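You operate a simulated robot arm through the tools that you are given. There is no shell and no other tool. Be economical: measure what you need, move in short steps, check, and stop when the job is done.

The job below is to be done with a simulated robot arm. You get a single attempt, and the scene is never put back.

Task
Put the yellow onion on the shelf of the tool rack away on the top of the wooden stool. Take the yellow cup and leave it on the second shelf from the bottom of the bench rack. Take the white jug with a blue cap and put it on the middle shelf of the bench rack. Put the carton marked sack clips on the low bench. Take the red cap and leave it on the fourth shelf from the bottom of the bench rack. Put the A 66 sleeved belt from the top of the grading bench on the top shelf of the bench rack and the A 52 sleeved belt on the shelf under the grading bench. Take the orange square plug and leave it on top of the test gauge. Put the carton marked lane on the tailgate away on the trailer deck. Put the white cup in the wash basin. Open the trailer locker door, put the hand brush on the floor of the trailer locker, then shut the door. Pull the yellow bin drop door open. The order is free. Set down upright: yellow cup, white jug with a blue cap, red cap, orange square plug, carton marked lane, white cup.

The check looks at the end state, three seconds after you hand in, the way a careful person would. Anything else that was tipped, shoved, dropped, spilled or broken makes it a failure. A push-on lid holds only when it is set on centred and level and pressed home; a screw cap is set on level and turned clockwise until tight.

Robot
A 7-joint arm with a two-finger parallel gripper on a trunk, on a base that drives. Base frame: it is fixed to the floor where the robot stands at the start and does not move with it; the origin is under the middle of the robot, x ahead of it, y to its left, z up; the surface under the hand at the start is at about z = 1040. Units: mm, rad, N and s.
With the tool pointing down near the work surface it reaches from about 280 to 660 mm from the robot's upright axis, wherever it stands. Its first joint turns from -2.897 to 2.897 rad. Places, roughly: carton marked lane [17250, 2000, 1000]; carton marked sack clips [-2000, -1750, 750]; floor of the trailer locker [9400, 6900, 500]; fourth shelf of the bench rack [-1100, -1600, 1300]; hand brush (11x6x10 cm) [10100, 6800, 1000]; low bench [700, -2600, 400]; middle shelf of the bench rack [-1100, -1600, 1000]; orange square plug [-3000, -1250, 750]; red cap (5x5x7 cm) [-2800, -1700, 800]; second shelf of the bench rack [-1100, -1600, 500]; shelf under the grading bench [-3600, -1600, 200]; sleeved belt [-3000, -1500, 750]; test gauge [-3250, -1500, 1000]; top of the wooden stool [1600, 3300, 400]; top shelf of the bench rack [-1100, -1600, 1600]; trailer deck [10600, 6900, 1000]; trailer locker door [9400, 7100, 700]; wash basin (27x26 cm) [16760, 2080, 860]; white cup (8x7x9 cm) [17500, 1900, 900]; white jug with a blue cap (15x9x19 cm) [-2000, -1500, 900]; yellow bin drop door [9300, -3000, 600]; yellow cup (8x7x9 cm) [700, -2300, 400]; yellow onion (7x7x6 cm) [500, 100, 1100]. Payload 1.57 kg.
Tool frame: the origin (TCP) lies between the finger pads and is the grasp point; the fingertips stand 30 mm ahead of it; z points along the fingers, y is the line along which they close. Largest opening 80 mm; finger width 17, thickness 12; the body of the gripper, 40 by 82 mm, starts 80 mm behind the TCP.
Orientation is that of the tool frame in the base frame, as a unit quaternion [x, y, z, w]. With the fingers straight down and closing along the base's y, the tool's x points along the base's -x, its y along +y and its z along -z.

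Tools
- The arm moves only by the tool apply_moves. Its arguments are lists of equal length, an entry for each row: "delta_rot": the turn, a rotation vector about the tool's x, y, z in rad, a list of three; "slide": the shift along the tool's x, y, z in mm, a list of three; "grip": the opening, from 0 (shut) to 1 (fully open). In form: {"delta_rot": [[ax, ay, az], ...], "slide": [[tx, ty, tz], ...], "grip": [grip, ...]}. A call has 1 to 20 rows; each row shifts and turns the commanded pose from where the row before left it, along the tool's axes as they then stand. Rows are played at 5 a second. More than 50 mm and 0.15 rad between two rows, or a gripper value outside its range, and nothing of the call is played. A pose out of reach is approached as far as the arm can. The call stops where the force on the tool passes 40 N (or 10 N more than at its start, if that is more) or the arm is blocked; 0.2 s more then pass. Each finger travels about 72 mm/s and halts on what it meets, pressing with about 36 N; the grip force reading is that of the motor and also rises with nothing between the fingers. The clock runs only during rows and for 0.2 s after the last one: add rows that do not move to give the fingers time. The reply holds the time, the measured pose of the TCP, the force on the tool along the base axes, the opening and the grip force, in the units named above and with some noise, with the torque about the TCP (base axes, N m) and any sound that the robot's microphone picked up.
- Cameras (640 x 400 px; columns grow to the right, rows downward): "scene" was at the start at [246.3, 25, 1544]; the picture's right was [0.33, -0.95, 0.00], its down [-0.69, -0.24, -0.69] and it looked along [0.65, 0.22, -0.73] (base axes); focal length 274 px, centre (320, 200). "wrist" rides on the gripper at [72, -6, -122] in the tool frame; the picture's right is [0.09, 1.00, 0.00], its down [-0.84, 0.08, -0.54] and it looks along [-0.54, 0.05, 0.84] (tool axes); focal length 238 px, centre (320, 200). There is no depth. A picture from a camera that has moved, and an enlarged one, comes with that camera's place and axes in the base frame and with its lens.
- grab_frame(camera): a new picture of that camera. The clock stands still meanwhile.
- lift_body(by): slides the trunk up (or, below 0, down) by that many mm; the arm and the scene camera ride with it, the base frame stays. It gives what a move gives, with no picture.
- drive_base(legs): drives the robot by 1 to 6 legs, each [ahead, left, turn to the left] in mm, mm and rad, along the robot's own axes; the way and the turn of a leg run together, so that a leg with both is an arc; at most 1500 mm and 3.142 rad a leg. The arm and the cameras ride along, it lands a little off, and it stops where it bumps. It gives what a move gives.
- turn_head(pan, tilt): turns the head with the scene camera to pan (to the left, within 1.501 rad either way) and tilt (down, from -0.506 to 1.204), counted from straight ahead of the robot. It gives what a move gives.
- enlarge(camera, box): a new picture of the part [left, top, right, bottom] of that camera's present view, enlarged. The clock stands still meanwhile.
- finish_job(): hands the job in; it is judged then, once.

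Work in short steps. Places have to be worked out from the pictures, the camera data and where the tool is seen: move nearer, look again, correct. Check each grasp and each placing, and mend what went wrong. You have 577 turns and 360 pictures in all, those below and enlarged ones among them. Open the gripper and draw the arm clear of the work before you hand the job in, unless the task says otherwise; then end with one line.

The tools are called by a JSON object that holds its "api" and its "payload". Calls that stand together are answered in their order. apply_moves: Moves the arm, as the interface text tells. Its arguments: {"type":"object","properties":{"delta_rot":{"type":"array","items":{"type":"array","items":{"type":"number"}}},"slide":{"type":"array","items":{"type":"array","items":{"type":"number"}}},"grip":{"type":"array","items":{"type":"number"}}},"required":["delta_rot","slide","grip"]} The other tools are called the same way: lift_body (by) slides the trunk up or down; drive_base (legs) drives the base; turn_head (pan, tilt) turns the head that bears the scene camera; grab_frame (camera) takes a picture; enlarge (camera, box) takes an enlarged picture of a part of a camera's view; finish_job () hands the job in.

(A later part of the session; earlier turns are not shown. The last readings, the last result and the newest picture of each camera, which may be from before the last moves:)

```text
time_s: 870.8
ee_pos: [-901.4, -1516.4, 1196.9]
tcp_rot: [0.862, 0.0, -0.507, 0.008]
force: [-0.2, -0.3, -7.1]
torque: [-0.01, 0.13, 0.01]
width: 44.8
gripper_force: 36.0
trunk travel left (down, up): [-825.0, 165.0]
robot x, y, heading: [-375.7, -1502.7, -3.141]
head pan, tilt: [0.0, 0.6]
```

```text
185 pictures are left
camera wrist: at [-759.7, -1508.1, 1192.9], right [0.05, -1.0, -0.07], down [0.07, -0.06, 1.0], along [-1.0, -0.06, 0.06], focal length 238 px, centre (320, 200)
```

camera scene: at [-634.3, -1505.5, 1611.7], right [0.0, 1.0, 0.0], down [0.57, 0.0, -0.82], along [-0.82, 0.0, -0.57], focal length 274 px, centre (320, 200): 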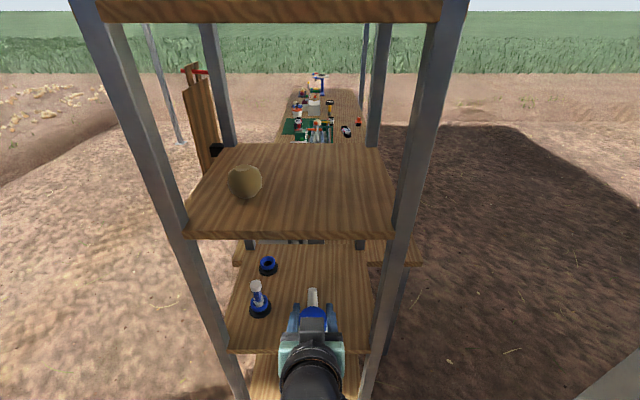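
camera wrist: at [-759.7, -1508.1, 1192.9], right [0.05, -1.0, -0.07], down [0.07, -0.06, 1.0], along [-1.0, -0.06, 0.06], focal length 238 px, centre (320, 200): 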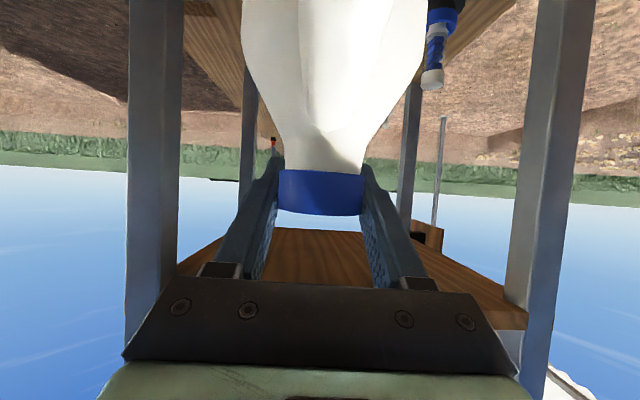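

Lower 15 mm, then drive ahead 140 to bring the jug over the middle shelf.

{"api": "lift_body", "payload": {"by": -15}}

{"api": "drive_base", "payload": {"legs": [[70, 0, 0], [70, 0, 0]]}}

{"api": "grab_frame", "payload": {"camera": "scene"}}

{"api": "grab_frame", "payload": {"camera": "wrist"}}

```text
time_s: 871.4
ee_pos: [-902.0, -1517.2, 1181.5]
tcp_rot: [0.862, -0.001, -0.508, 0.007]
force: [0.7, 0.2, -7.3]
torque: [0.01, 0.15, 0.0]
width: 44.6
gripper_force: 36.0
trunk travel left (down, up): [-810.0, 180.0]
robot x, y, heading: [-377.4, -1502.8, -3.147]
head pan, tilt: [0.0, 0.6]
```

```text
time_s: 873.0
ee_pos: [-1039.6, -1517.8, 1180.7]
tcp_rot: [0.862, 0.0, -0.507, 0.008]
force: [0.0, -0.7, -6.9]
torque: [-0.02, 0.17, 0.02]
width: 44.8
gripper_force: 36.1
trunk travel left (down, up): [-810.0, 180.0]
robot x, y, heading: [-511.3, -1502.1, -3.14]
head pan, tilt: [0.0, 0.6]
```

```text
184 pictures are left
camera scene: at [-774.0, -1506.1, 1596.4], right [0.0, 1.0, 0.0], down [0.57, 0.0, -0.82], along [-0.82, 0.0, -0.57], focal length 274 px, centre (320, 200)
```

scene: 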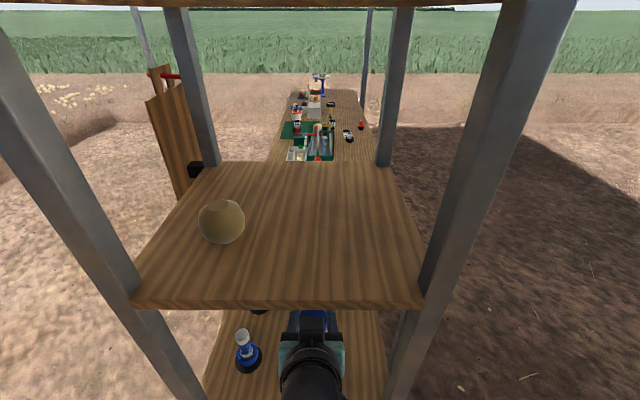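

```text
183 pictures are left
camera wrist: at [-899.1, -1509.0, 1177.7], right [0.05, -1.0, -0.07], down [0.07, -0.06, 1.0], along [-1.0, -0.06, 0.06], focal length 238 px, centre (320, 200)
```

wrist: 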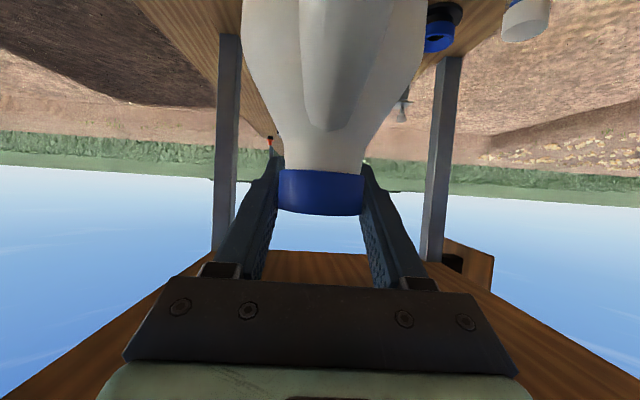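

No contact. Lower to the shelf in small steps.

{"api": "apply_moves", "payload": {"delta_rot": [[0, 0, 0], [0, 0, 0], [0, 0, 0], [0, 0, 0], [0, 0, 0], [0, 0, 0]], "slide": [[3.5, 0, 2], [3.5, 0, 2], [3.5, 0, 2], [2.6, 0, 1.5], [2.6, 0, 1.5], [2.6, 0, 1.5]], "grip": [0, 0, 0, 0, 0, 0]}}

```text
time_s: 874.4
ee_pos: [-1040.1, -1518.8, 1159.2]
tcp_rot: [0.862, 0.0, -0.506, 0.008]
force: [0.4, -0.7, -7.2]
torque: [0.02, 0.13, 0.02]
width: 44.5
gripper_force: 36.2
trunk travel left (down, up): [-810.0, 180.0]
robot x, y, heading: [-514.1, -1506.1, -3.14]
head pan, tilt: [0.0, 0.6]
```

{"api": "apply_moves", "payload": {"delta_rot": [[0, 0, 0], [0, 0, 0], [0, 0, 0], [0, 0, 0], [0, 0, 0], [0, 0, 0], [0, 0, 0], [0, 0, 0]], "slide": [[2.6, 0, 1.5], [2.6, 0, 1.5], [2.6, 0, 1.5], [2.6, 0, 1.5], [2.6, 0, 1.5], [2.6, 0, 1.5], [2.6, 0, 1.5], [2.6, 0, 1.5]], "grip": [0, 0, 0, 0, 0, 0, 0, 0]}}

```text
time_s: 876.2
ee_pos: [-1041.1, -1518.4, 1136.4]
tcp_rot: [0.862, -0.001, -0.506, 0.007]
force: [0.4, -0.1, -6.1]
torque: [0.03, 0.12, 0.01]
width: 44.7
gripper_force: 36.0
trunk travel left (down, up): [-810.0, 180.0]
robot x, y, heading: [-514.3, -1502.3, -3.137]
head pan, tilt: [0.0, 0.6]
```

Not yet in contact; check the picture.

{"api": "grab_frame", "payload": {"camera": "wrist"}}

{"api": "apply_moves", "payload": {"delta_rot": [[0, 0, 0], [0, 0, 0], [0, 0, 0], [0, 0, 0], [0, 0, 0]], "slide": [[2.6, 0, 1.5], [2.6, 0, 1.5], [2.6, 0, 1.5], [2.6, 0, 1.5], [2.6, 0, 1.5]], "grip": [0, 0, 0, 0, 0]}}

```text
182 pictures are left
camera wrist: at [-898.3, -1509.1, 1132.7], right [0.05, -1.0, -0.07], down [0.07, -0.06, 1.0], along [-1.0, -0.06, 0.06], focal length 238 px, centre (320, 200)
```

wrist: 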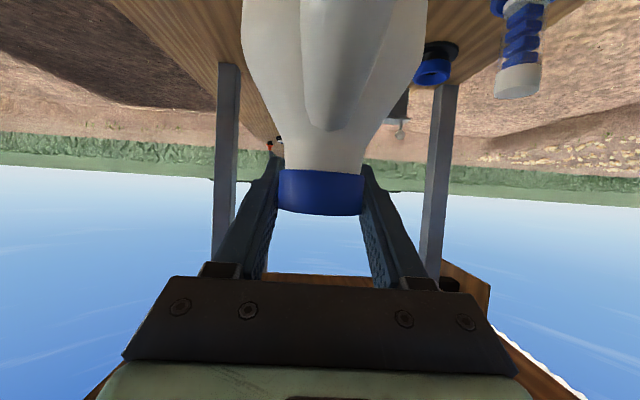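

```text
time_s: 877.4
ee_pos: [-1040.4, -1517.7, 1125.2]
tcp_rot: [0.859, 0.0, -0.512, 0.007]
force: [1.9, 1.0, 9.3]
torque: [0.47, -1.04, -0.02]
width: 44.5
gripper_force: 35.9
trunk travel left (down, up): [-810.0, 180.0]
robot x, y, heading: [-515.7, -1507.0, -3.138]
head pan, tilt: [0.0, 0.6]
```

Contact with the shelf. Release gently and back out along the tool axis.

{"api": "apply_moves", "payload": {"delta_rot": [[0, 0, 0], [0, 0, 0], [0, 0, 0], [0, 0, 0], [0, 0, 0]], "slide": [[0, 0, 0], [0, 0, 0], [0, 0, 0], [0, 0, -15], [0, 0, -30]], "grip": [0.7, 0.8, 0.8, 0.8, 0.8]}}

{"api": "grab_frame", "payload": {"camera": "wrist"}}

```text
time_s: 878.6
ee_pos: [-999.2, -1519.0, 1143.8]
tcp_rot: [0.862, 0.001, -0.507, 0.008]
force: [-0.1, 0.6, -0.2]
torque: [0.01, -0.01, 0.0]
width: 63.9
gripper_force: 0.1
trunk travel left (down, up): [-810.0, 180.0]
robot x, y, heading: [-514.6, -1507.2, -3.141]
head pan, tilt: [0.0, 0.6]
```

```text
181 pictures are left
camera wrist: at [-857.8, -1509.4, 1139.9], right [0.05, -1.0, -0.07], down [0.07, -0.06, 1.0], along [-1.0, -0.06, 0.07], focal length 238 px, centre (320, 200)
```

wrist: 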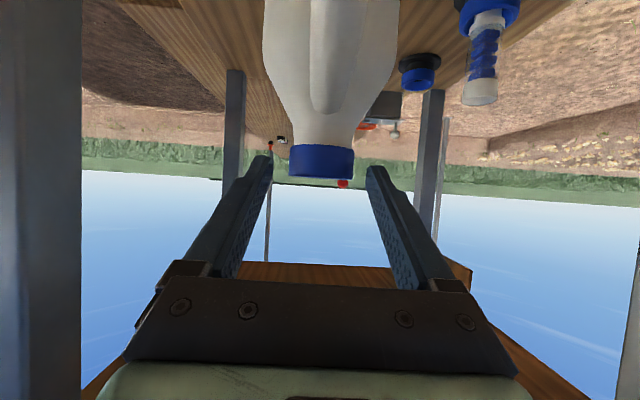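

Jug is standing on the middle shelf. Next the red cap (−2807, −1660), from the −y side. Back out and drive round; arm to 45° pitch.

{"api": "drive_base", "payload": {"legs": [[-300, 0, 0], [0, 1050, 0], [0, 0, -1.57], [0, 850, 0], [0, 850, 0], [0, 800, 0]]}}

{"api": "apply_moves", "payload": {"delta_rot": [[0, 0.131, 0], [0, 0.131, 0]], "slide": [[0, 0, 0], [0, 0, 0]], "grip": [1, 1]}}

{"api": "turn_head", "payload": {"pan": 0, "tilt": 0.6}}

{"api": "grab_frame", "payload": {"camera": "scene"}}

```text
time_s: 901.6
ee_pos: [-2735.0, -2030.2, 1143.5]
tcp_rot: [-0.603, 0.615, 0.361, 0.357]
force: [0.1, -0.6, -0.1]
torque: [-0.02, -0.03, -0.01]
width: 63.6
gripper_force: 0.0
trunk travel left (down, up): [-810.0, 180.0]
robot x, y, heading: [-2732.9, -2516.2, 1.55]
head pan, tilt: [0.0, 0.6]
```

```text
time_s: 902.2
ee_pos: [-2735.5, -2030.8, 1142.5]
tcp_rot: [-0.645, 0.657, 0.278, 0.273]
force: [0.2, 0.4, 0.0]
torque: [0.0, 0.01, 0.01]
width: 79.9
gripper_force: 0.1
trunk travel left (down, up): [-810.0, 180.0]
robot x, y, heading: [-2734.8, -2519.4, 1.556]
head pan, tilt: [0.0, 0.6]
```

```text
time_s: 902.8
ee_pos: [-2735.0, -2030.3, 1143.3]
tcp_rot: [-0.645, 0.657, 0.279, 0.274]
force: [0.1, -0.5, 0.3]
torque: [0.01, 0.01, -0.01]
width: 80.1
gripper_force: 0.0
trunk travel left (down, up): [-810.0, 180.0]
robot x, y, heading: [-2734.6, -2517.1, 1.552]
head pan, tilt: [0.0, 0.6]
```

```text
180 pictures are left
camera scene: at [-2726.8, -2259.9, 1596.9], right [1.0, -0.02, 0.0], down [-0.01, -0.56, -0.83], along [0.02, 0.82, -0.56], focal length 274 px, centre (320, 200)
```

scene: 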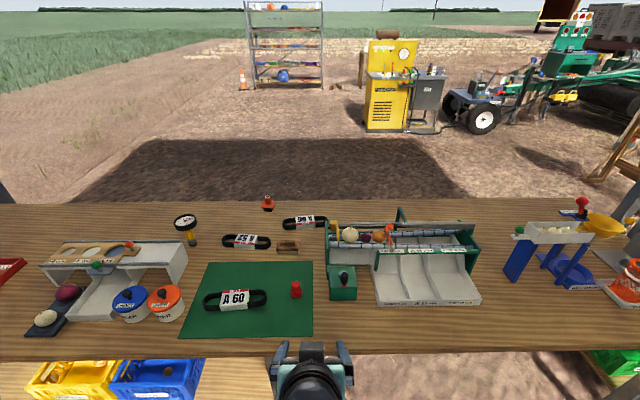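

Red cap at (296,290). Enlarge it.

{"api": "enlarge", "payload": {"camera": "scene", "box": [250, 250, 370, 320]}}

{"api": "enlarge", "payload": {"camera": "scene", "box": [160, 180, 340, 260]}}

```text
5.33 times, centred on (310, 285) of scene
camera zoom: at [-2726.8, -2259.9, 1596.9], right [1.0, -0.02, 0.0], down [-0.01, -0.56, -0.83], along [0.02, 0.82, -0.56], focal length 1462 px, centre (373, -253)
```

zoom: 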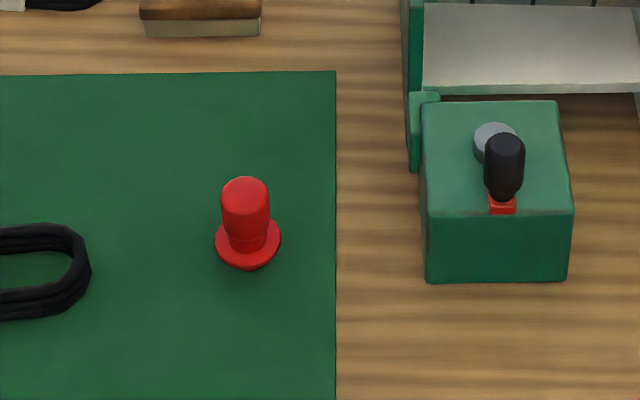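

```text
3.56 times, centred on (250, 220) of scene
camera zoom: at [-2726.8, -2259.9, 1596.9], right [1.0, -0.02, 0.0], down [-0.01, -0.56, -0.83], along [0.02, 0.82, -0.56], focal length 975 px, centre (569, 129)
```

zoom: 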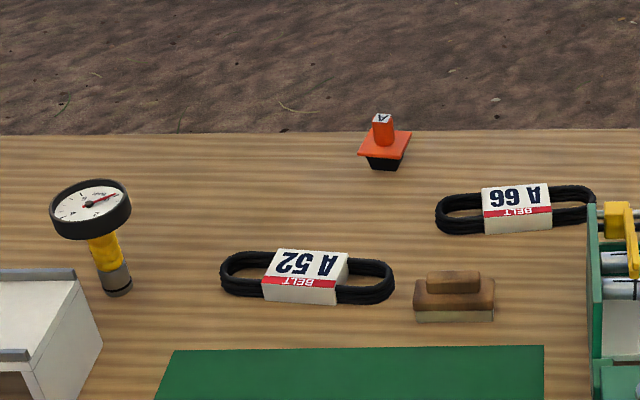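

Red cap: cylinder grip ≈31 mm over a flange, at (−2791, −1667). I position the arm above/behind it.

{"api": "drive_base", "payload": {"legs": [[270, 0, 0.018]]}}

{"api": "apply_moves", "payload": {"delta_rot": [[0, 0, 0], [0, 0, 0]], "slide": [[0, 28, 0], [0, 28, 0]], "grip": [0.8, 0.8]}}

{"api": "lift_body", "payload": {"by": -180}}

{"api": "grab_frame", "payload": {"camera": "wrist"}}

{"api": "enlarge", "payload": {"camera": "scene", "box": [220, 220, 380, 380]}}

```text
time_s: 904.7
ee_pos: [-2739.3, -1755.2, 1144.3]
tcp_rot: [-0.65, 0.652, 0.281, 0.271]
force: [0.5, 0.2, -0.2]
torque: [-0.03, 0.02, -0.02]
width: 79.8
gripper_force: 0.1
trunk travel left (down, up): [-810.0, 180.0]
robot x, y, heading: [-2728.5, -2243.3, 1.566]
head pan, tilt: [0.0, 0.6]
```

```text
time_s: 905.3
ee_pos: [-2796.1, -1755.1, 1145.3]
tcp_rot: [-0.65, 0.652, 0.281, 0.271]
force: [0.0, 1.0, 0.0]
torque: [0.02, -0.01, 0.03]
width: 64.0
gripper_force: 0.1
trunk travel left (down, up): [-810.0, 180.0]
robot x, y, heading: [-2732.2, -2243.9, 1.569]
head pan, tilt: [0.0, 0.6]
```

```text
time_s: 907.3
ee_pos: [-2796.8, -1756.2, 965.4]
tcp_rot: [-0.649, 0.652, 0.281, 0.272]
force: [1.2, -0.1, -0.4]
torque: [-0.01, 0.03, 0.02]
width: 64.1
gripper_force: 0.2
trunk travel left (down, up): [-630.0, 360.0]
robot x, y, heading: [-2730.9, -2242.0, 1.567]
head pan, tilt: [0.0, 0.6]
```

```text
177 pictures are left
camera wrist: at [-2788.5, -1892.4, 998.9], right [-1.0, -0.07, -0.05], down [-0.06, 0.19, 0.98], along [-0.05, 0.98, -0.19], focal length 238 px, centre (320, 200)
```

wrist: 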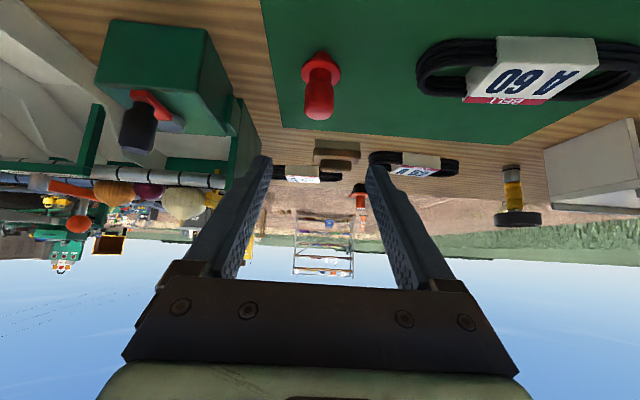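

```text
2.50 times, centred on (300, 300) of scene
camera zoom: at [-2727.6, -1984.5, 1416.9], right [1.0, 0.0, 0.0], down [0.0, -0.56, -0.83], along [0.0, 0.83, -0.56], focal length 685 px, centre (370, -50)
```

zoom: 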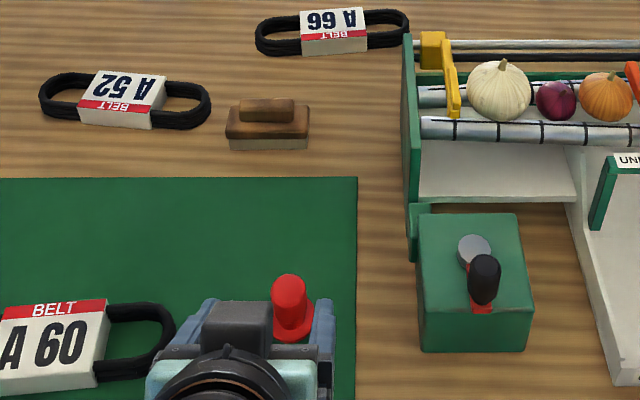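

Knob centre ≈ (−2795, −1658, 834). Approach along the tool axis.

{"api": "apply_moves", "payload": {"delta_rot": [[0, 0, 0], [0, 0, 0], [0, 0, 0], [0, 0, 0]], "slide": [[20, 0, 30], [0, 0, 40], [0, 0, 40], [0, 0, 25]], "grip": [0.8, 0.8, 0.8, 0.8]}}

{"api": "grab_frame", "payload": {"camera": "wrist"}}

```text
time_s: 908.3
ee_pos: [-2797.3, -1673.5, 857.0]
tcp_rot: [-0.65, 0.652, 0.281, 0.271]
force: [0.9, 0.5, 0.3]
torque: [0.0, -0.02, 0.01]
width: 64.0
gripper_force: 0.0
trunk travel left (down, up): [-630.0, 360.0]
robot x, y, heading: [-2730.0, -2242.9, 1.566]
head pan, tilt: [0.0, 0.6]
```

```text
175 pictures are left
camera wrist: at [-2790.4, -1810.1, 890.3], right [-1.0, -0.07, -0.05], down [-0.06, 0.19, 0.98], along [-0.05, 0.98, -0.19], focal length 238 px, centre (320, 200)
```

wrist: 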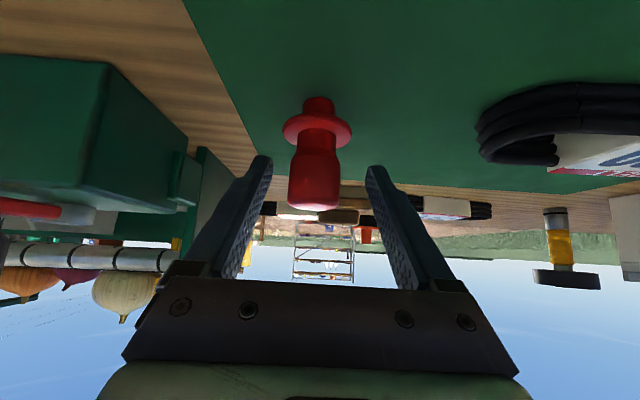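

Knob centre ~18 mm ahead. Final move and close.

{"api": "apply_moves", "payload": {"delta_rot": [[0, 0, 0], [0, 0, 0], [0, 0, 0], [0, 0, 0]], "slide": [[2, -3, 18], [0, 0, 0], [0, 0, 0], [0, 0, 0]], "grip": [0.8, 0, 0, 0]}}

{"api": "grab_frame", "payload": {"camera": "wrist"}}

```text
time_s: 909.3
ee_pos: [-2796.5, -1660.2, 842.3]
tcp_rot: [-0.65, 0.652, 0.281, 0.272]
force: [-0.1, 0.0, 1.0]
torque: [0.0, 0.02, 0.0]
width: 26.6
gripper_force: 36.0
trunk travel left (down, up): [-630.0, 360.0]
robot x, y, heading: [-2729.5, -2237.7, 1.567]
head pan, tilt: [0.0, 0.6]
```

```text
174 pictures are left
camera wrist: at [-2788.4, -1797.3, 875.3], right [-1.0, -0.07, -0.05], down [-0.06, 0.19, 0.98], along [-0.05, 0.98, -0.19], focal length 238 px, centre (320, 200)
```

wrist: 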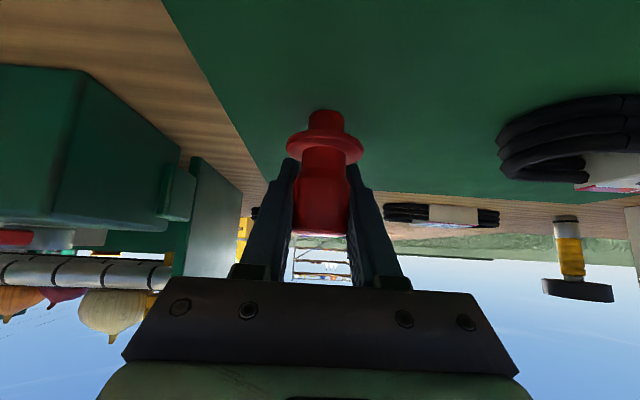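

Gripped. Lift, then carry to the rack's front.

{"api": "apply_moves", "payload": {"delta_rot": [[0, 0, 0], [0, 0, 0], [0, 0, 0], [0, 0, 0]], "slide": [[-7, 0, -7], [-18, 0, -17], [-25, 0, -24], [-25, 0, -24]], "grip": [0, 0, 0, 0]}}

{"api": "lift_body", "payload": {"by": 350}}

{"api": "grab_frame", "payload": {"camera": "wrist"}}

```text
time_s: 910.3
ee_pos: [-2795.1, -1659.7, 945.1]
tcp_rot: [-0.65, 0.652, 0.28, 0.271]
force: [0.4, -1.2, -1.9]
torque: [-0.03, 0.05, -0.02]
width: 26.6
gripper_force: 35.9
trunk travel left (down, up): [-630.0, 360.0]
robot x, y, heading: [-2730.2, -2244.3, 1.565]
head pan, tilt: [0.0, 0.6]
```

```text
time_s: 913.7
ee_pos: [-2795.6, -1660.3, 1295.7]
tcp_rot: [-0.65, 0.652, 0.281, 0.272]
force: [0.4, -0.2, -0.5]
torque: [0.0, 0.01, -0.06]
width: 26.2
gripper_force: 36.7
trunk travel left (down, up): [-980.0, 10.0]
robot x, y, heading: [-2731.5, -2238.8, 1.571]
head pan, tilt: [0.0, 0.6]
```

```text
173 pictures are left
camera wrist: at [-2786.9, -1797.0, 1328.4], right [-1.0, -0.07, -0.05], down [-0.06, 0.19, 0.98], along [-0.05, 0.98, -0.19], focal length 238 px, centre (320, 200)
```

wrist: 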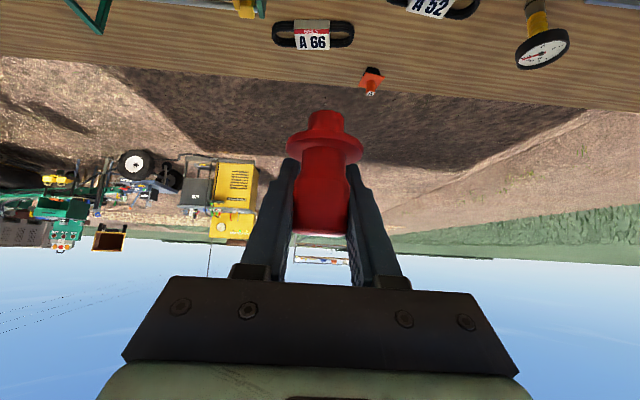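

Cap held upright. Drive to the rack's front.

{"api": "drive_base", "payload": {"legs": [[-300, 0, 0], [0, -900, 0], [0, -900, 0], [0, -780, 0], [0, 0, 1.57], [0, -1000, 0]]}}

{"api": "apply_moves", "payload": {"delta_rot": [[0, 0, 0], [0, 0, 0], [0, 0, 0], [0, 0, 0]], "slide": [[-23, 0, -22], [-23, 0, -22], [-23, 0, -22], [-18, 0, -17]], "grip": [0, 0, 0, 0]}}

{"api": "turn_head", "payload": {"pan": 0, "tilt": 0.3}}

{"api": "grab_frame", "payload": {"camera": "scene"}}

```text
time_s: 936.9
ee_pos: [-681.7, -1700.9, 1295.7]
tcp_rot: [0.92, -0.022, -0.391, -0.002]
force: [0.4, -0.4, -1.8]
torque: [0.02, 0.02, 0.0]
width: 26.4
gripper_force: 35.9
trunk travel left (down, up): [-980.0, 10.0]
robot x, y, heading: [-98.6, -1664.6, 3.092]
head pan, tilt: [0.0, 0.6]
```

```text
time_s: 937.9
ee_pos: [-677.9, -1700.1, 1413.4]
tcp_rot: [0.92, -0.021, -0.39, -0.002]
force: [-0.4, -0.1, -0.3]
torque: [-0.01, 0.03, -0.02]
width: 26.5
gripper_force: 36.2
trunk travel left (down, up): [-980.0, 10.0]
robot x, y, heading: [-98.0, -1661.9, 3.094]
head pan, tilt: [0.0, 0.6]
```

```text
time_s: 938.7
ee_pos: [-679.8, -1699.3, 1414.6]
tcp_rot: [0.92, -0.022, -0.391, -0.002]
force: [0.4, 0.3, -0.7]
torque: [0.0, -0.01, 0.01]
width: 26.4
gripper_force: 36.2
trunk travel left (down, up): [-980.0, 10.0]
robot x, y, heading: [-94.9, -1659.6, 3.096]
head pan, tilt: [0.0, 0.3]
```

```text
172 pictures are left
camera scene: at [-359.8, -1650.2, 1794.3], right [0.05, 1.0, 0.0], down [0.3, -0.01, -0.96], along [-0.95, 0.05, -0.3], focal length 274 px, centre (320, 200)
```

scene: 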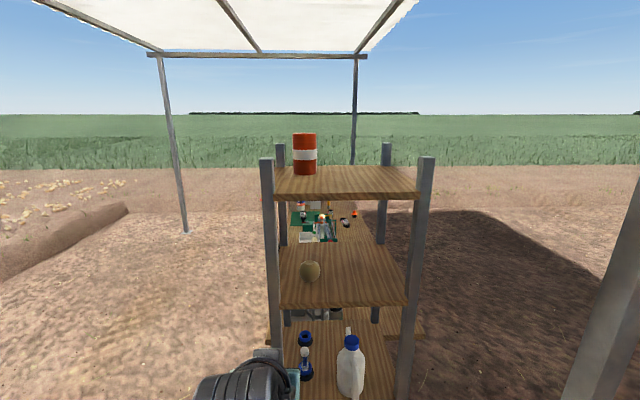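

Shelf 4 at z≈1324, free on the right. Straighten, shift right 220 and drive ahead 220 to look.

{"api": "drive_base", "payload": {"legs": [[0, 0, 0.045], [0, -222, 0], [220, 0, 0]]}}

{"api": "grab_frame", "payload": {"camera": "wrist"}}

{"api": "grab_frame", "payload": {"camera": "scene"}}

```text
time_s: 942.1
ee_pos: [-890.7, -1504.8, 1415.2]
tcp_rot: [0.921, 0.0, -0.39, 0.007]
force: [-0.5, -0.1, -0.9]
torque: [-0.01, 0.0, -0.01]
width: 26.5
gripper_force: 36.1
trunk travel left (down, up): [-980.0, 10.0]
robot x, y, heading: [-317.4, -1435.8, -3.141]
head pan, tilt: [0.0, 0.3]
```

```text
171 pictures are left
camera wrist: at [-752.0, -1496.1, 1447.8], right [0.07, -1.0, -0.05], down [-0.19, -0.07, 0.98], along [-0.98, -0.06, -0.19], focal length 238 px, centre (320, 200)
```

wrist: 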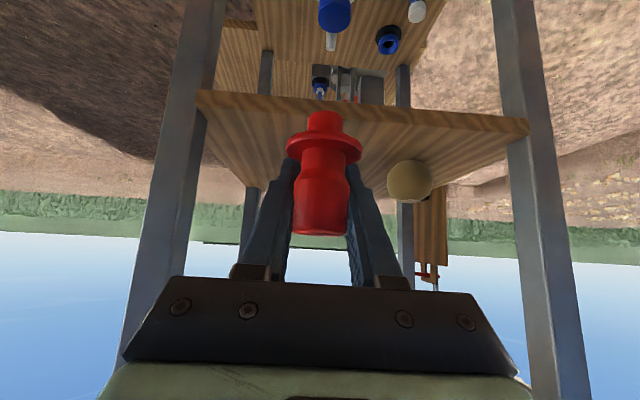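

```text
170 pictures are left
camera scene: at [-573.1, -1439.6, 1794.6], right [0.0, 1.0, 0.0], down [0.29, 0.0, -0.96], along [-0.96, 0.0, -0.29], focal length 274 px, centre (320, 200)
```

scene: 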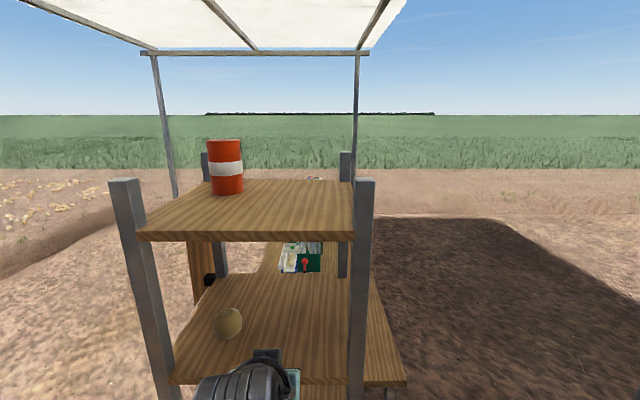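

I lower 28 mm (base still 17 mm above shelf) and drive ahead 140.

{"api": "apply_moves", "payload": {"delta_rot": [[0, 0, 0]], "slide": [[20, 0, 19.4]], "grip": [0]}}

{"api": "drive_base", "payload": {"legs": [[70, 0, 0], [70, 0, 0]]}}

{"api": "grab_frame", "payload": {"camera": "wrist"}}

```text
time_s: 942.5
ee_pos: [-888.9, -1506.5, 1389.1]
tcp_rot: [0.92, 0.0, -0.391, 0.007]
force: [0.4, 0.1, 0.5]
torque: [-0.01, 0.0, 0.01]
width: 26.6
gripper_force: 36.0
trunk travel left (down, up): [-980.0, 10.0]
robot x, y, heading: [-313.1, -1440.1, -3.139]
head pan, tilt: [0.0, 0.3]
```

```text
time_s: 944.1
ee_pos: [-1028.5, -1506.2, 1386.7]
tcp_rot: [0.92, 0.0, -0.392, 0.007]
force: [0.0, 0.9, 0.0]
torque: [0.0, 0.01, -0.03]
width: 26.3
gripper_force: 36.1
trunk travel left (down, up): [-980.0, 10.0]
robot x, y, heading: [-450.5, -1439.8, -3.141]
head pan, tilt: [0.0, 0.3]
```

```text
169 pictures are left
camera wrist: at [-890.4, -1497.2, 1420.1], right [0.07, -1.0, -0.05], down [-0.19, -0.07, 0.98], along [-0.98, -0.06, -0.19], focal length 238 px, centre (320, 200)
```

wrist: 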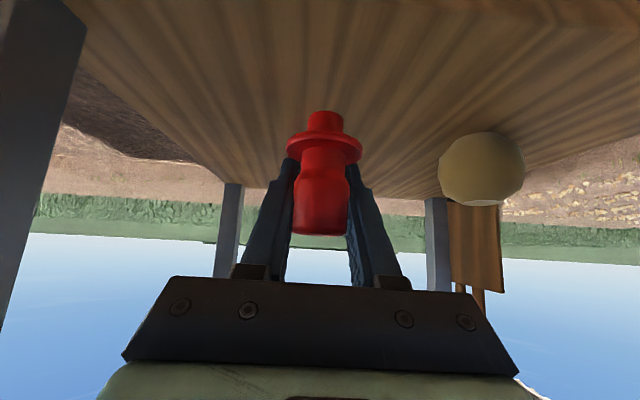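

Over the shelf. Lower in 2.5 mm steps to contact.

{"api": "apply_moves", "payload": {"delta_rot": [[0, 0, 0], [0, 0, 0], [0, 0, 0], [0, 0, 0], [0, 0, 0], [0, 0, 0], [0, 0, 0], [0, 0, 0], [0, 0, 0]], "slide": [[1.8, 0, 1.7], [1.8, 0, 1.7], [1.8, 0, 1.7], [1.8, 0, 1.7], [1.8, 0, 1.7], [1.8, 0, 1.7], [1.8, 0, 1.7], [1.8, 0, 1.7], [1.8, 0, 1.7]], "grip": [0, 0, 0, 0, 0, 0, 0, 0, 0]}}

```text
time_s: 946.1
ee_pos: [-1028.6, -1504.7, 1364.2]
tcp_rot: [0.92, 0.001, -0.391, 0.008]
force: [-0.5, -0.1, -0.7]
torque: [0.0, 0.04, 0.03]
width: 26.5
gripper_force: 36.0
trunk travel left (down, up): [-980.0, 10.0]
robot x, y, heading: [-453.2, -1440.1, -3.144]
head pan, tilt: [0.0, 0.3]
```

{"api": "apply_moves", "payload": {"delta_rot": [[0, 0, 0], [0, 0, 0], [0, 0, 0], [0, 0, 0], [0, 0, 0], [0, 0, 0], [0, 0, 0], [0, 0, 0], [0, 0, 0]], "slide": [[1.4, 0, 1.4], [1.4, 0, 1.4], [1.4, 0, 1.4], [1.4, 0, 1.4], [1.4, 0, 1.4], [1.4, 0, 1.4], [1.4, 0, 1.4], [1.4, 0, 1.4], [1.4, 0, 1.4]], "grip": [0, 0, 0, 0, 0, 0, 0, 0, 0]}}

{"api": "grab_frame", "payload": {"camera": "wrist"}}

```text
time_s: 948.1
ee_pos: [-1027.7, -1505.9, 1355.4]
tcp_rot: [0.916, 0.0, -0.402, 0.009]
force: [-2.4, 0.3, 34.6]
torque: [0.07, -0.54, -0.04]
width: 26.4
gripper_force: 35.5
trunk travel left (down, up): [-980.0, 10.0]
robot x, y, heading: [-452.8, -1436.1, -3.141]
head pan, tilt: [0.0, 0.3]
```

```text
168 pictures are left
camera wrist: at [-889.7, -1497.3, 1384.8], right [0.07, -1.0, -0.05], down [-0.17, -0.06, 0.98], along [-0.98, -0.06, -0.17], focal length 238 px, centre (320, 200)
```

wrist: 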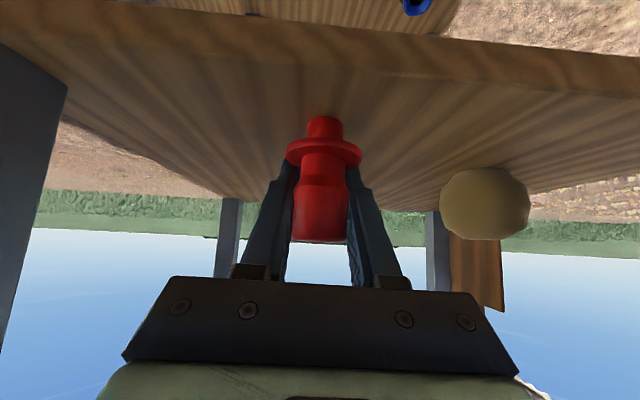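

Firm contact. Relieve the load (raise ~6 mm command), then release and withdraw.

{"api": "apply_moves", "payload": {"delta_rot": [[0, 0, 0], [0, 0, 0], [0, 0, 0], [0, 0, 0], [0, 0, 0], [0, 0, 0]], "slide": [[-4, 0, -4], [0, 0, 0], [0, 0, 0], [0, 0, 0], [0, 0, -20], [0, 0, -40]], "grip": [0, 0.4, 0.8, 0.8, 0.8, 0.8]}}

{"api": "grab_frame", "payload": {"camera": "wrist"}}

```text
time_s: 949.5
ee_pos: [-986.5, -1508.9, 1393.5]
tcp_rot: [0.92, 0.001, -0.391, 0.007]
force: [-0.4, -0.4, 0.6]
torque: [0.0, 0.01, 0.0]
width: 64.2
gripper_force: 0.1
trunk travel left (down, up): [-980.0, 10.0]
robot x, y, heading: [-451.1, -1439.1, -3.141]
head pan, tilt: [0.0, 0.3]
```

```text
167 pictures are left
camera wrist: at [-847.8, -1499.7, 1427.5], right [0.07, -1.0, -0.05], down [-0.19, -0.07, 0.98], along [-0.98, -0.06, -0.19], focal length 238 px, centre (320, 200)
```

wrist: 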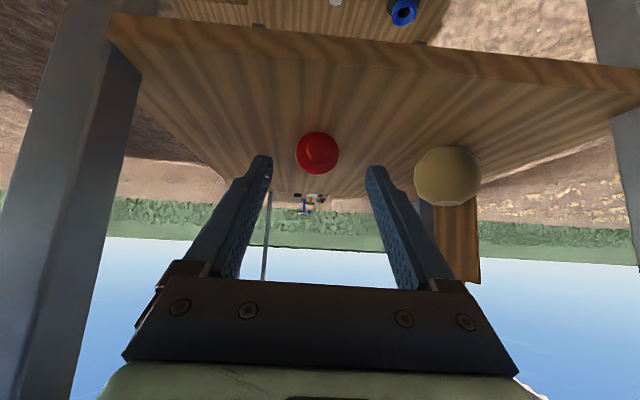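

The cap seems to have toppled. Enlarge.

{"api": "enlarge", "payload": {"camera": "wrist", "box": [260, 100, 380, 200]}}

```text
4.00 times, centred on (320, 150) of wrist
camera zoom: at [-847.8, -1499.7, 1427.5], right [0.07, -1.0, -0.05], down [-0.19, -0.07, 0.98], along [-0.98, -0.06, -0.19], focal length 953 px, centre (320, 400)
```

zoom: 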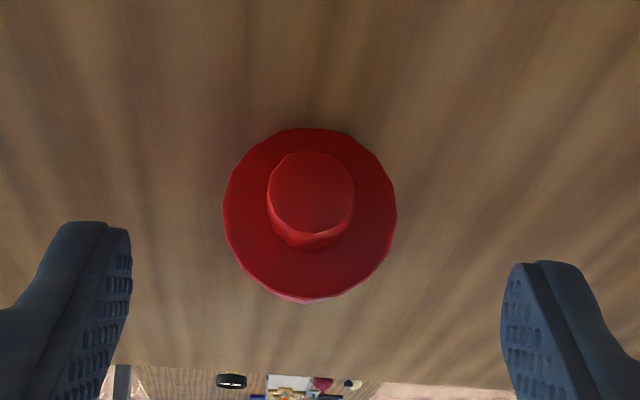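

The cap has toppled (knob pointing away, −x). I'll re-grip its knob here with this 45° tool, take it to the grading bench, and re-erect it there. Move forward over it, then down.

{"api": "apply_moves", "payload": {"delta_rot": [[0, 0, 0], [0, 0, 0], [0, 0, 0], [0, 0, 0], [0, 0, 0]], "slide": [[-21, 0, 21.5], [-21, 0, 21.5], [-20, 0, 20.5], [11, 0, 10.5], [11, 0, 10.5]], "grip": [0.85, 0.85, 0.85, 0.85, 0.85]}}

{"api": "grab_frame", "payload": {"camera": "wrist"}}

```text
time_s: 950.7
ee_pos: [-1075.0, -1506.6, 1365.4]
tcp_rot: [0.92, 0.001, -0.391, 0.008]
force: [0.6, -0.7, -0.5]
torque: [0.01, -0.02, -0.04]
width: 68.0
gripper_force: 0.1
trunk travel left (down, up): [-980.0, 10.0]
robot x, y, heading: [-449.5, -1441.9, -3.138]
head pan, tilt: [0.0, 0.3]
```

```text
165 pictures are left
camera wrist: at [-937.2, -1499.3, 1398.5], right [0.07, -1.0, -0.05], down [-0.19, -0.07, 0.98], along [-0.98, -0.06, -0.19], focal length 238 px, centre (320, 200)
```

wrist: 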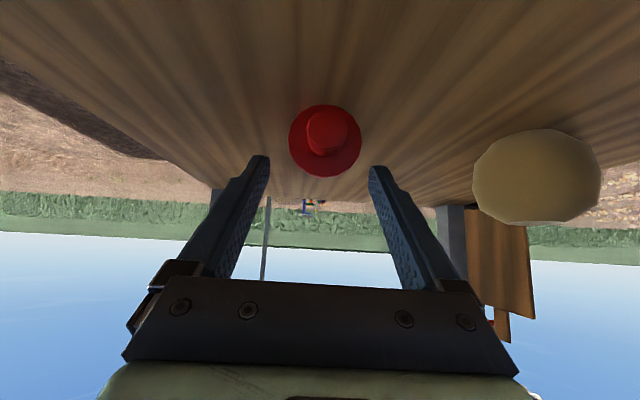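

Flange is deeper than thought (x≈−1070), knob out to ≈−1110. Advance 30 mm, lower 14, then close.

{"api": "apply_moves", "payload": {"delta_rot": [[0, 0, 0], [0, 0, 0], [0, 0, 0], [0, 0, 0], [0, 0, 0]], "slide": [[-21, 4, 21.5], [10, 0, 9.6], [0, 0, 0], [0, 0, 0], [0, 0, 0]], "grip": [0.85, 0.85, 0, 0, 0]}}

{"api": "grab_frame", "payload": {"camera": "wrist"}}

```text
time_s: 951.9
ee_pos: [-1105.7, -1511.2, 1350.0]
tcp_rot: [0.92, 0.0, -0.392, 0.007]
force: [-0.5, -0.1, 0.6]
torque: [0.0, 0.01, 0.0]
width: 26.4
gripper_force: 36.3
trunk travel left (down, up): [-980.0, 10.0]
robot x, y, heading: [-449.2, -1437.2, -3.14]
head pan, tilt: [0.0, 0.3]
```

```text
164 pictures are left
camera wrist: at [-968.6, -1502.2, 1383.0], right [0.07, -1.0, -0.05], down [-0.19, -0.07, 0.98], along [-0.98, -0.06, -0.19], focal length 238 px, centre (320, 200)
```

wrist: 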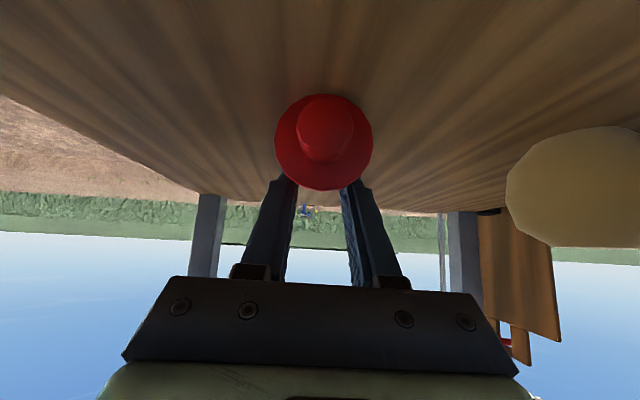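

Knob gripped. I lift it clear, back out, and go to the grading bench's free front strip near (−2060, −1770).

{"api": "apply_moves", "payload": {"delta_rot": [[0, 0, 0], [0, 0, 0]], "slide": [[-7, 0, -7], [-10, 0, -10]], "grip": [0, 0]}}

{"api": "drive_base", "payload": {"legs": [[-300, 0, 0], [0, 950, 0], [0, 0, -1.57], [0, 900, 0], [0, 420, 0]]}}

{"api": "grab_frame", "payload": {"camera": "wrist"}}

{"api": "turn_head", "payload": {"pan": 0, "tilt": 0.7}}

{"api": "grab_frame", "payload": {"camera": "scene"}}

```text
time_s: 952.5
ee_pos: [-1103.8, -1510.1, 1375.7]
tcp_rot: [0.92, 0.001, -0.391, 0.008]
force: [-0.3, -0.6, -0.3]
torque: [-0.02, 0.0, 0.02]
width: 26.1
gripper_force: 36.0
trunk travel left (down, up): [-980.0, 10.0]
robot x, y, heading: [-454.0, -1439.1, -3.139]
head pan, tilt: [0.0, 0.3]
```

```text
time_s: 965.7
ee_pos: [-941.3, -1750.2, 1372.4]
tcp_rot: [0.66, -0.643, -0.279, -0.27]
force: [11.7, 5.5, -2.2]
torque: [-0.05, 0.09, -0.17]
width: 25.9
gripper_force: 36.6
trunk travel left (down, up): [-980.0, 10.0]
robot x, y, heading: [-848.0, -2400.7, 1.636]
head pan, tilt: [0.0, 0.3]
stopped in leg 4: the force on the tool passed its limit at 51 N (the readings are from after the stop); the commanded pose is now the measured one
```

```text
163 pictures are left
camera wrist: at [-930.8, -1886.4, 1406.7], right [-0.99, -0.09, -0.06], down [-0.08, 0.19, 0.98], along [-0.08, 0.98, -0.2], focal length 238 px, centre (320, 200)
```

wrist: 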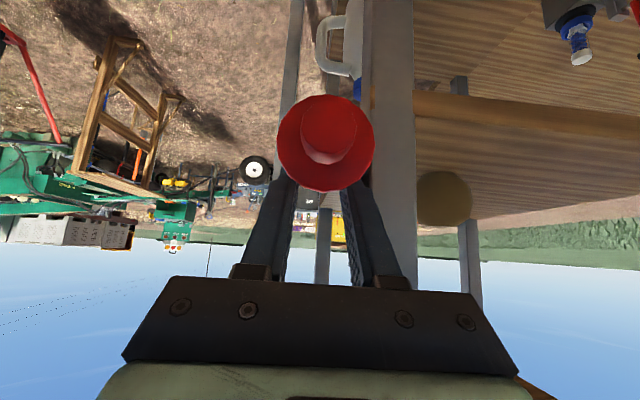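

```text
time_s: 966.6
ee_pos: [-940.9, -1750.1, 1372.1]
tcp_rot: [0.662, -0.641, -0.282, -0.267]
force: [11.3, 4.2, -1.9]
torque: [-0.03, 0.11, -0.13]
width: 26.0
gripper_force: 36.0
trunk travel left (down, up): [-980.0, 10.0]
robot x, y, heading: [-845.2, -2398.1, 1.637]
head pan, tilt: [0.0, 0.7]
```

```text
162 pictures are left
camera scene: at [-859.6, -2145.5, 1758.1], right [1.0, 0.07, 0.0], down [0.04, -0.64, -0.77], along [-0.05, 0.76, -0.64], focal length 274 px, centre (320, 200)
```

scene: 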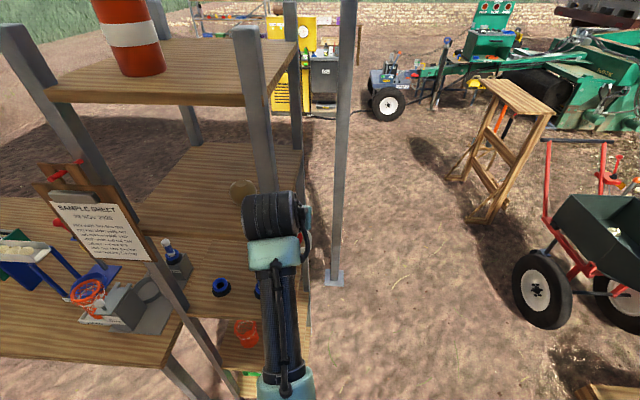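

My extended arm touched the rack's post. Back off at once (+x, then −y) and check the rack.

{"api": "drive_base", "payload": {"legs": [[0, -80, 0], [-450, 0, 0]]}}

{"api": "turn_head", "payload": {"pan": 0.15, "tilt": 0.4}}

{"api": "grab_frame", "payload": {"camera": "scene"}}

{"api": "grab_frame", "payload": {"camera": "wrist"}}

```text
time_s: 970.0
ee_pos: [-825.9, -2190.6, 1372.2]
tcp_rot: [0.658, -0.646, -0.279, -0.269]
force: [1.0, 0.4, -0.1]
torque: [0.04, 0.02, 0.04]
width: 26.3
gripper_force: 36.4
trunk travel left (down, up): [-980.0, 10.0]
robot x, y, heading: [-738.8, -2839.7, 1.626]
head pan, tilt: [0.0, 0.7]
```

```text
time_s: 970.8
ee_pos: [-827.7, -2190.9, 1372.9]
tcp_rot: [0.659, -0.644, -0.28, -0.269]
force: [0.3, 0.0, -1.4]
torque: [0.0, -0.02, 0.01]
width: 26.0
gripper_force: 36.1
trunk travel left (down, up): [-980.0, 10.0]
robot x, y, heading: [-738.8, -2842.6, 1.628]
head pan, tilt: [0.15, 0.4]
```

```text
161 pictures are left
camera scene: at [-763.6, -2581.6, 1785.1], right [0.98, 0.2, 0.0], down [0.08, -0.38, -0.92], along [-0.19, 0.9, -0.39], focal length 274 px, centre (320, 200)
```

scene: 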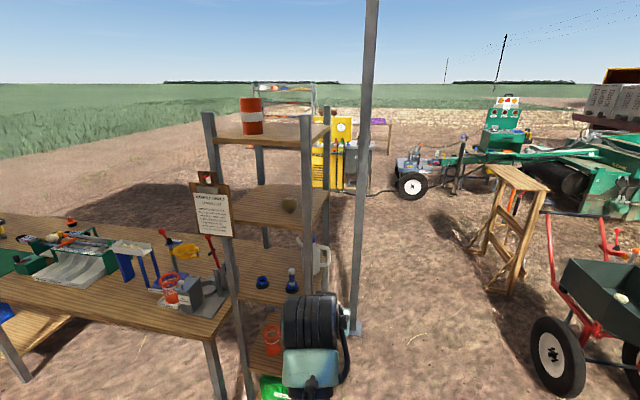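

```text
160 pictures are left
camera wrist: at [-816.2, -2327.3, 1407.2], right [-0.99, -0.09, -0.06], down [-0.08, 0.19, 0.98], along [-0.07, 0.98, -0.2], focal length 238 px, centre (320, 200)
```

wrist: 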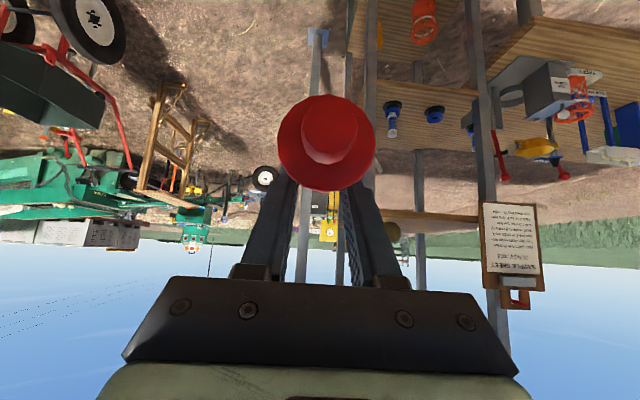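

Rack and its items are undisturbed; cap still held. Continue to the bench strip.

{"api": "drive_base", "payload": {"legs": [[0, 1330, -0.055]]}}

{"api": "lift_body", "payload": {"by": -300}}

{"api": "grab_frame", "payload": {"camera": "scene"}}

```text
time_s: 977.5
ee_pos: [-2106.9, -2196.0, 1373.1]
tcp_rot: [-0.628, 0.674, 0.267, 0.282]
force: [0.8, 0.3, -0.5]
torque: [0.01, 0.01, 0.02]
width: 26.1
gripper_force: 36.1
trunk travel left (down, up): [-980.0, 10.0]
robot x, y, heading: [-2077.9, -2855.8, 1.531]
head pan, tilt: [0.15, 0.4]
```

```text
time_s: 980.5
ee_pos: [-2106.2, -2197.0, 1073.7]
tcp_rot: [-0.628, 0.675, 0.267, 0.281]
force: [1.0, 0.1, 0.2]
torque: [0.02, -0.02, 0.03]
width: 26.1
gripper_force: 35.7
trunk travel left (down, up): [-680.0, 310.0]
robot x, y, heading: [-2076.2, -2852.2, 1.53]
head pan, tilt: [0.15, 0.4]
```

```text
159 pictures are left
camera scene: at [-2079.9, -2591.3, 1485.1], right [0.99, 0.11, 0.0], down [0.04, -0.39, -0.92], along [-0.1, 0.92, -0.39], focal length 274 px, centre (320, 200)
```

scene: 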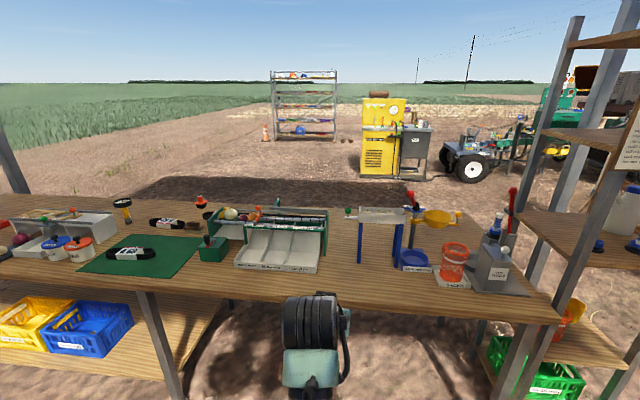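

Front strip is free. Straighten, drive ahead 430, lower.

{"api": "drive_base", "payload": {"legs": [[0, 0, 0.04], [430, 0, 0]]}}

{"api": "lift_body", "payload": {"by": -210}}

{"api": "grab_frame", "payload": {"camera": "wrist"}}

```text
time_s: 983.5
ee_pos: [-2125.4, -1760.2, 1073.4]
tcp_rot: [-0.639, 0.664, 0.271, 0.278]
force: [-0.3, 0.3, -0.5]
torque: [0.0, 0.03, 0.03]
width: 26.4
gripper_force: 36.0
trunk travel left (down, up): [-680.0, 310.0]
robot x, y, heading: [-2074.2, -2411.3, 1.568]
head pan, tilt: [0.15, 0.4]
```

```text
time_s: 985.8
ee_pos: [-2126.5, -1760.3, 864.2]
tcp_rot: [-0.639, 0.664, 0.272, 0.277]
force: [0.5, 0.0, -0.3]
torque: [0.0, 0.01, -0.01]
width: 26.4
gripper_force: 35.8
trunk travel left (down, up): [-470.0, 520.0]
robot x, y, heading: [-2073.9, -2410.5, 1.566]
head pan, tilt: [0.15, 0.4]
```

```text
158 pictures are left
camera wrist: at [-2124.2, -1897.2, 897.2], right [-1.0, -0.03, -0.06], down [-0.06, 0.2, 0.98], along [-0.01, 0.98, -0.2], focal length 238 px, centre (320, 200)
```

wrist: 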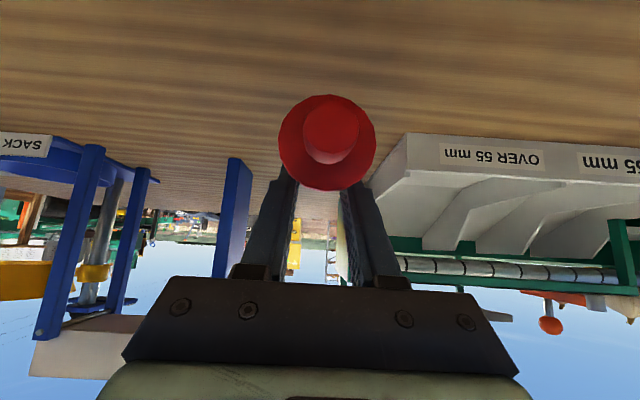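

Shift 25 mm away from the grader tray and lower the cap onto the bench.

{"api": "apply_moves", "payload": {"delta_rot": [[0, 0, 0], [0, 0, 0], [0, 0, 0], [0, 0, 0], [0, 0, 0], [0, 0, 0], [0, 0, 0], [0, 0, 0], [0, 0, 0]], "slide": [[0, -25, 0], [7, 0, 7], [4, 0, 4], [3, 0, 3], [2, 0, 2], [2, 0, 2], [2, 0, 2], [2, 0, 2], [2, 0, 2]], "grip": [0, 0, 0, 0, 0, 0, 0, 0, 0]}}

{"api": "grab_frame", "payload": {"camera": "wrist"}}

```text
time_s: 987.8
ee_pos: [-2100.5, -1761.2, 828.7]
tcp_rot: [-0.638, 0.665, 0.272, 0.279]
force: [0.5, -0.1, 2.2]
torque: [-0.01, -0.01, -0.02]
width: 26.4
gripper_force: 36.2
trunk travel left (down, up): [-470.0, 520.0]
robot x, y, heading: [-2075.8, -2416.6, 1.57]
head pan, tilt: [0.15, 0.4]
```

```text
157 pictures are left
camera wrist: at [-2099.2, -1897.8, 863.6], right [-1.0, -0.03, -0.06], down [-0.06, 0.2, 0.98], along [-0.01, 0.98, -0.2], focal length 238 px, centre (320, 200)
```

wrist: 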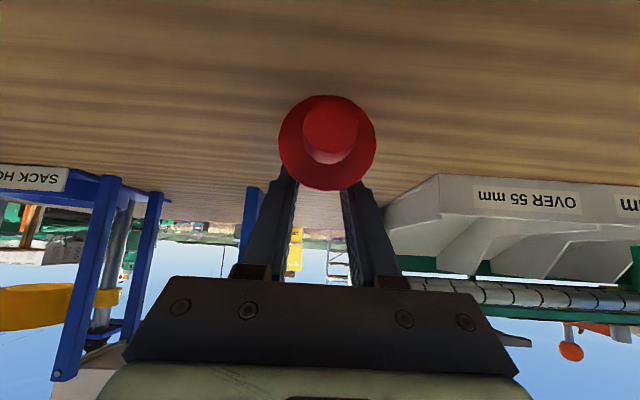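

Touching. Release, rise, and look at how it lies.

{"api": "apply_moves", "payload": {"delta_rot": [[0, 0, 0], [0, 0, 0], [0, 0, 0], [0, 0, 0], [0, 0, 0]], "slide": [[0, 0, 0], [0, 0, 0], [-14, 0, -14], [-28, 0, -28], [-28, 0, -28]], "grip": [0.8, 0.8, 0.8, 0.8, 0.8]}}

{"api": "apply_moves", "payload": {"delta_rot": [[0, 0.131, 0], [0, 0.131, 0], [0, 0.131, 0], [0, 0.131, 0], [0, 0.131, 0], [0, 0.131, 0]], "slide": [[0, 0, 0], [0, 0, 0], [0, 0, 0], [0, 0, 0], [0, 0, 0], [0, 0, 0]], "grip": [0.8, 0.8, 0.8, 0.8, 0.8, 0.8]}}

{"api": "grab_frame", "payload": {"camera": "wrist"}}

```text
time_s: 989.0
ee_pos: [-2101.3, -1760.2, 928.7]
tcp_rot: [-0.639, 0.663, 0.273, 0.277]
force: [-0.3, 0.5, -0.8]
torque: [-0.03, -0.01, -0.01]
width: 63.6
gripper_force: 0.0
trunk travel left (down, up): [-470.0, 520.0]
robot x, y, heading: [-2075.8, -2418.4, 1.565]
head pan, tilt: [0.15, 0.4]
```

```text
time_s: 990.4
ee_pos: [-2101.6, -1760.7, 928.1]
tcp_rot: [-0.694, 0.72, 0.007, 0.003]
force: [0.3, -0.7, 0.4]
torque: [0.0, 0.02, 0.0]
width: 64.1
gripper_force: 0.1
trunk travel left (down, up): [-470.0, 520.0]
robot x, y, heading: [-2072.0, -2413.8, 1.564]
head pan, tilt: [0.15, 0.4]
```

```text
156 pictures are left
camera wrist: at [-2096.4, -1834.5, 1050.3], right [-1.0, -0.06, 0.01], down [-0.04, 0.83, 0.55], along [-0.04, 0.55, -0.83], focal length 238 px, centre (320, 200)
```

wrist: 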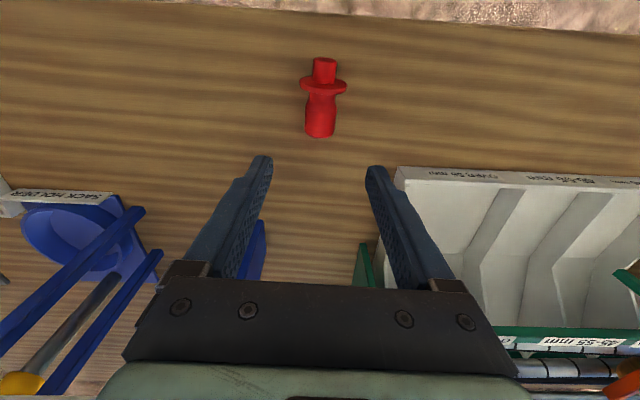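

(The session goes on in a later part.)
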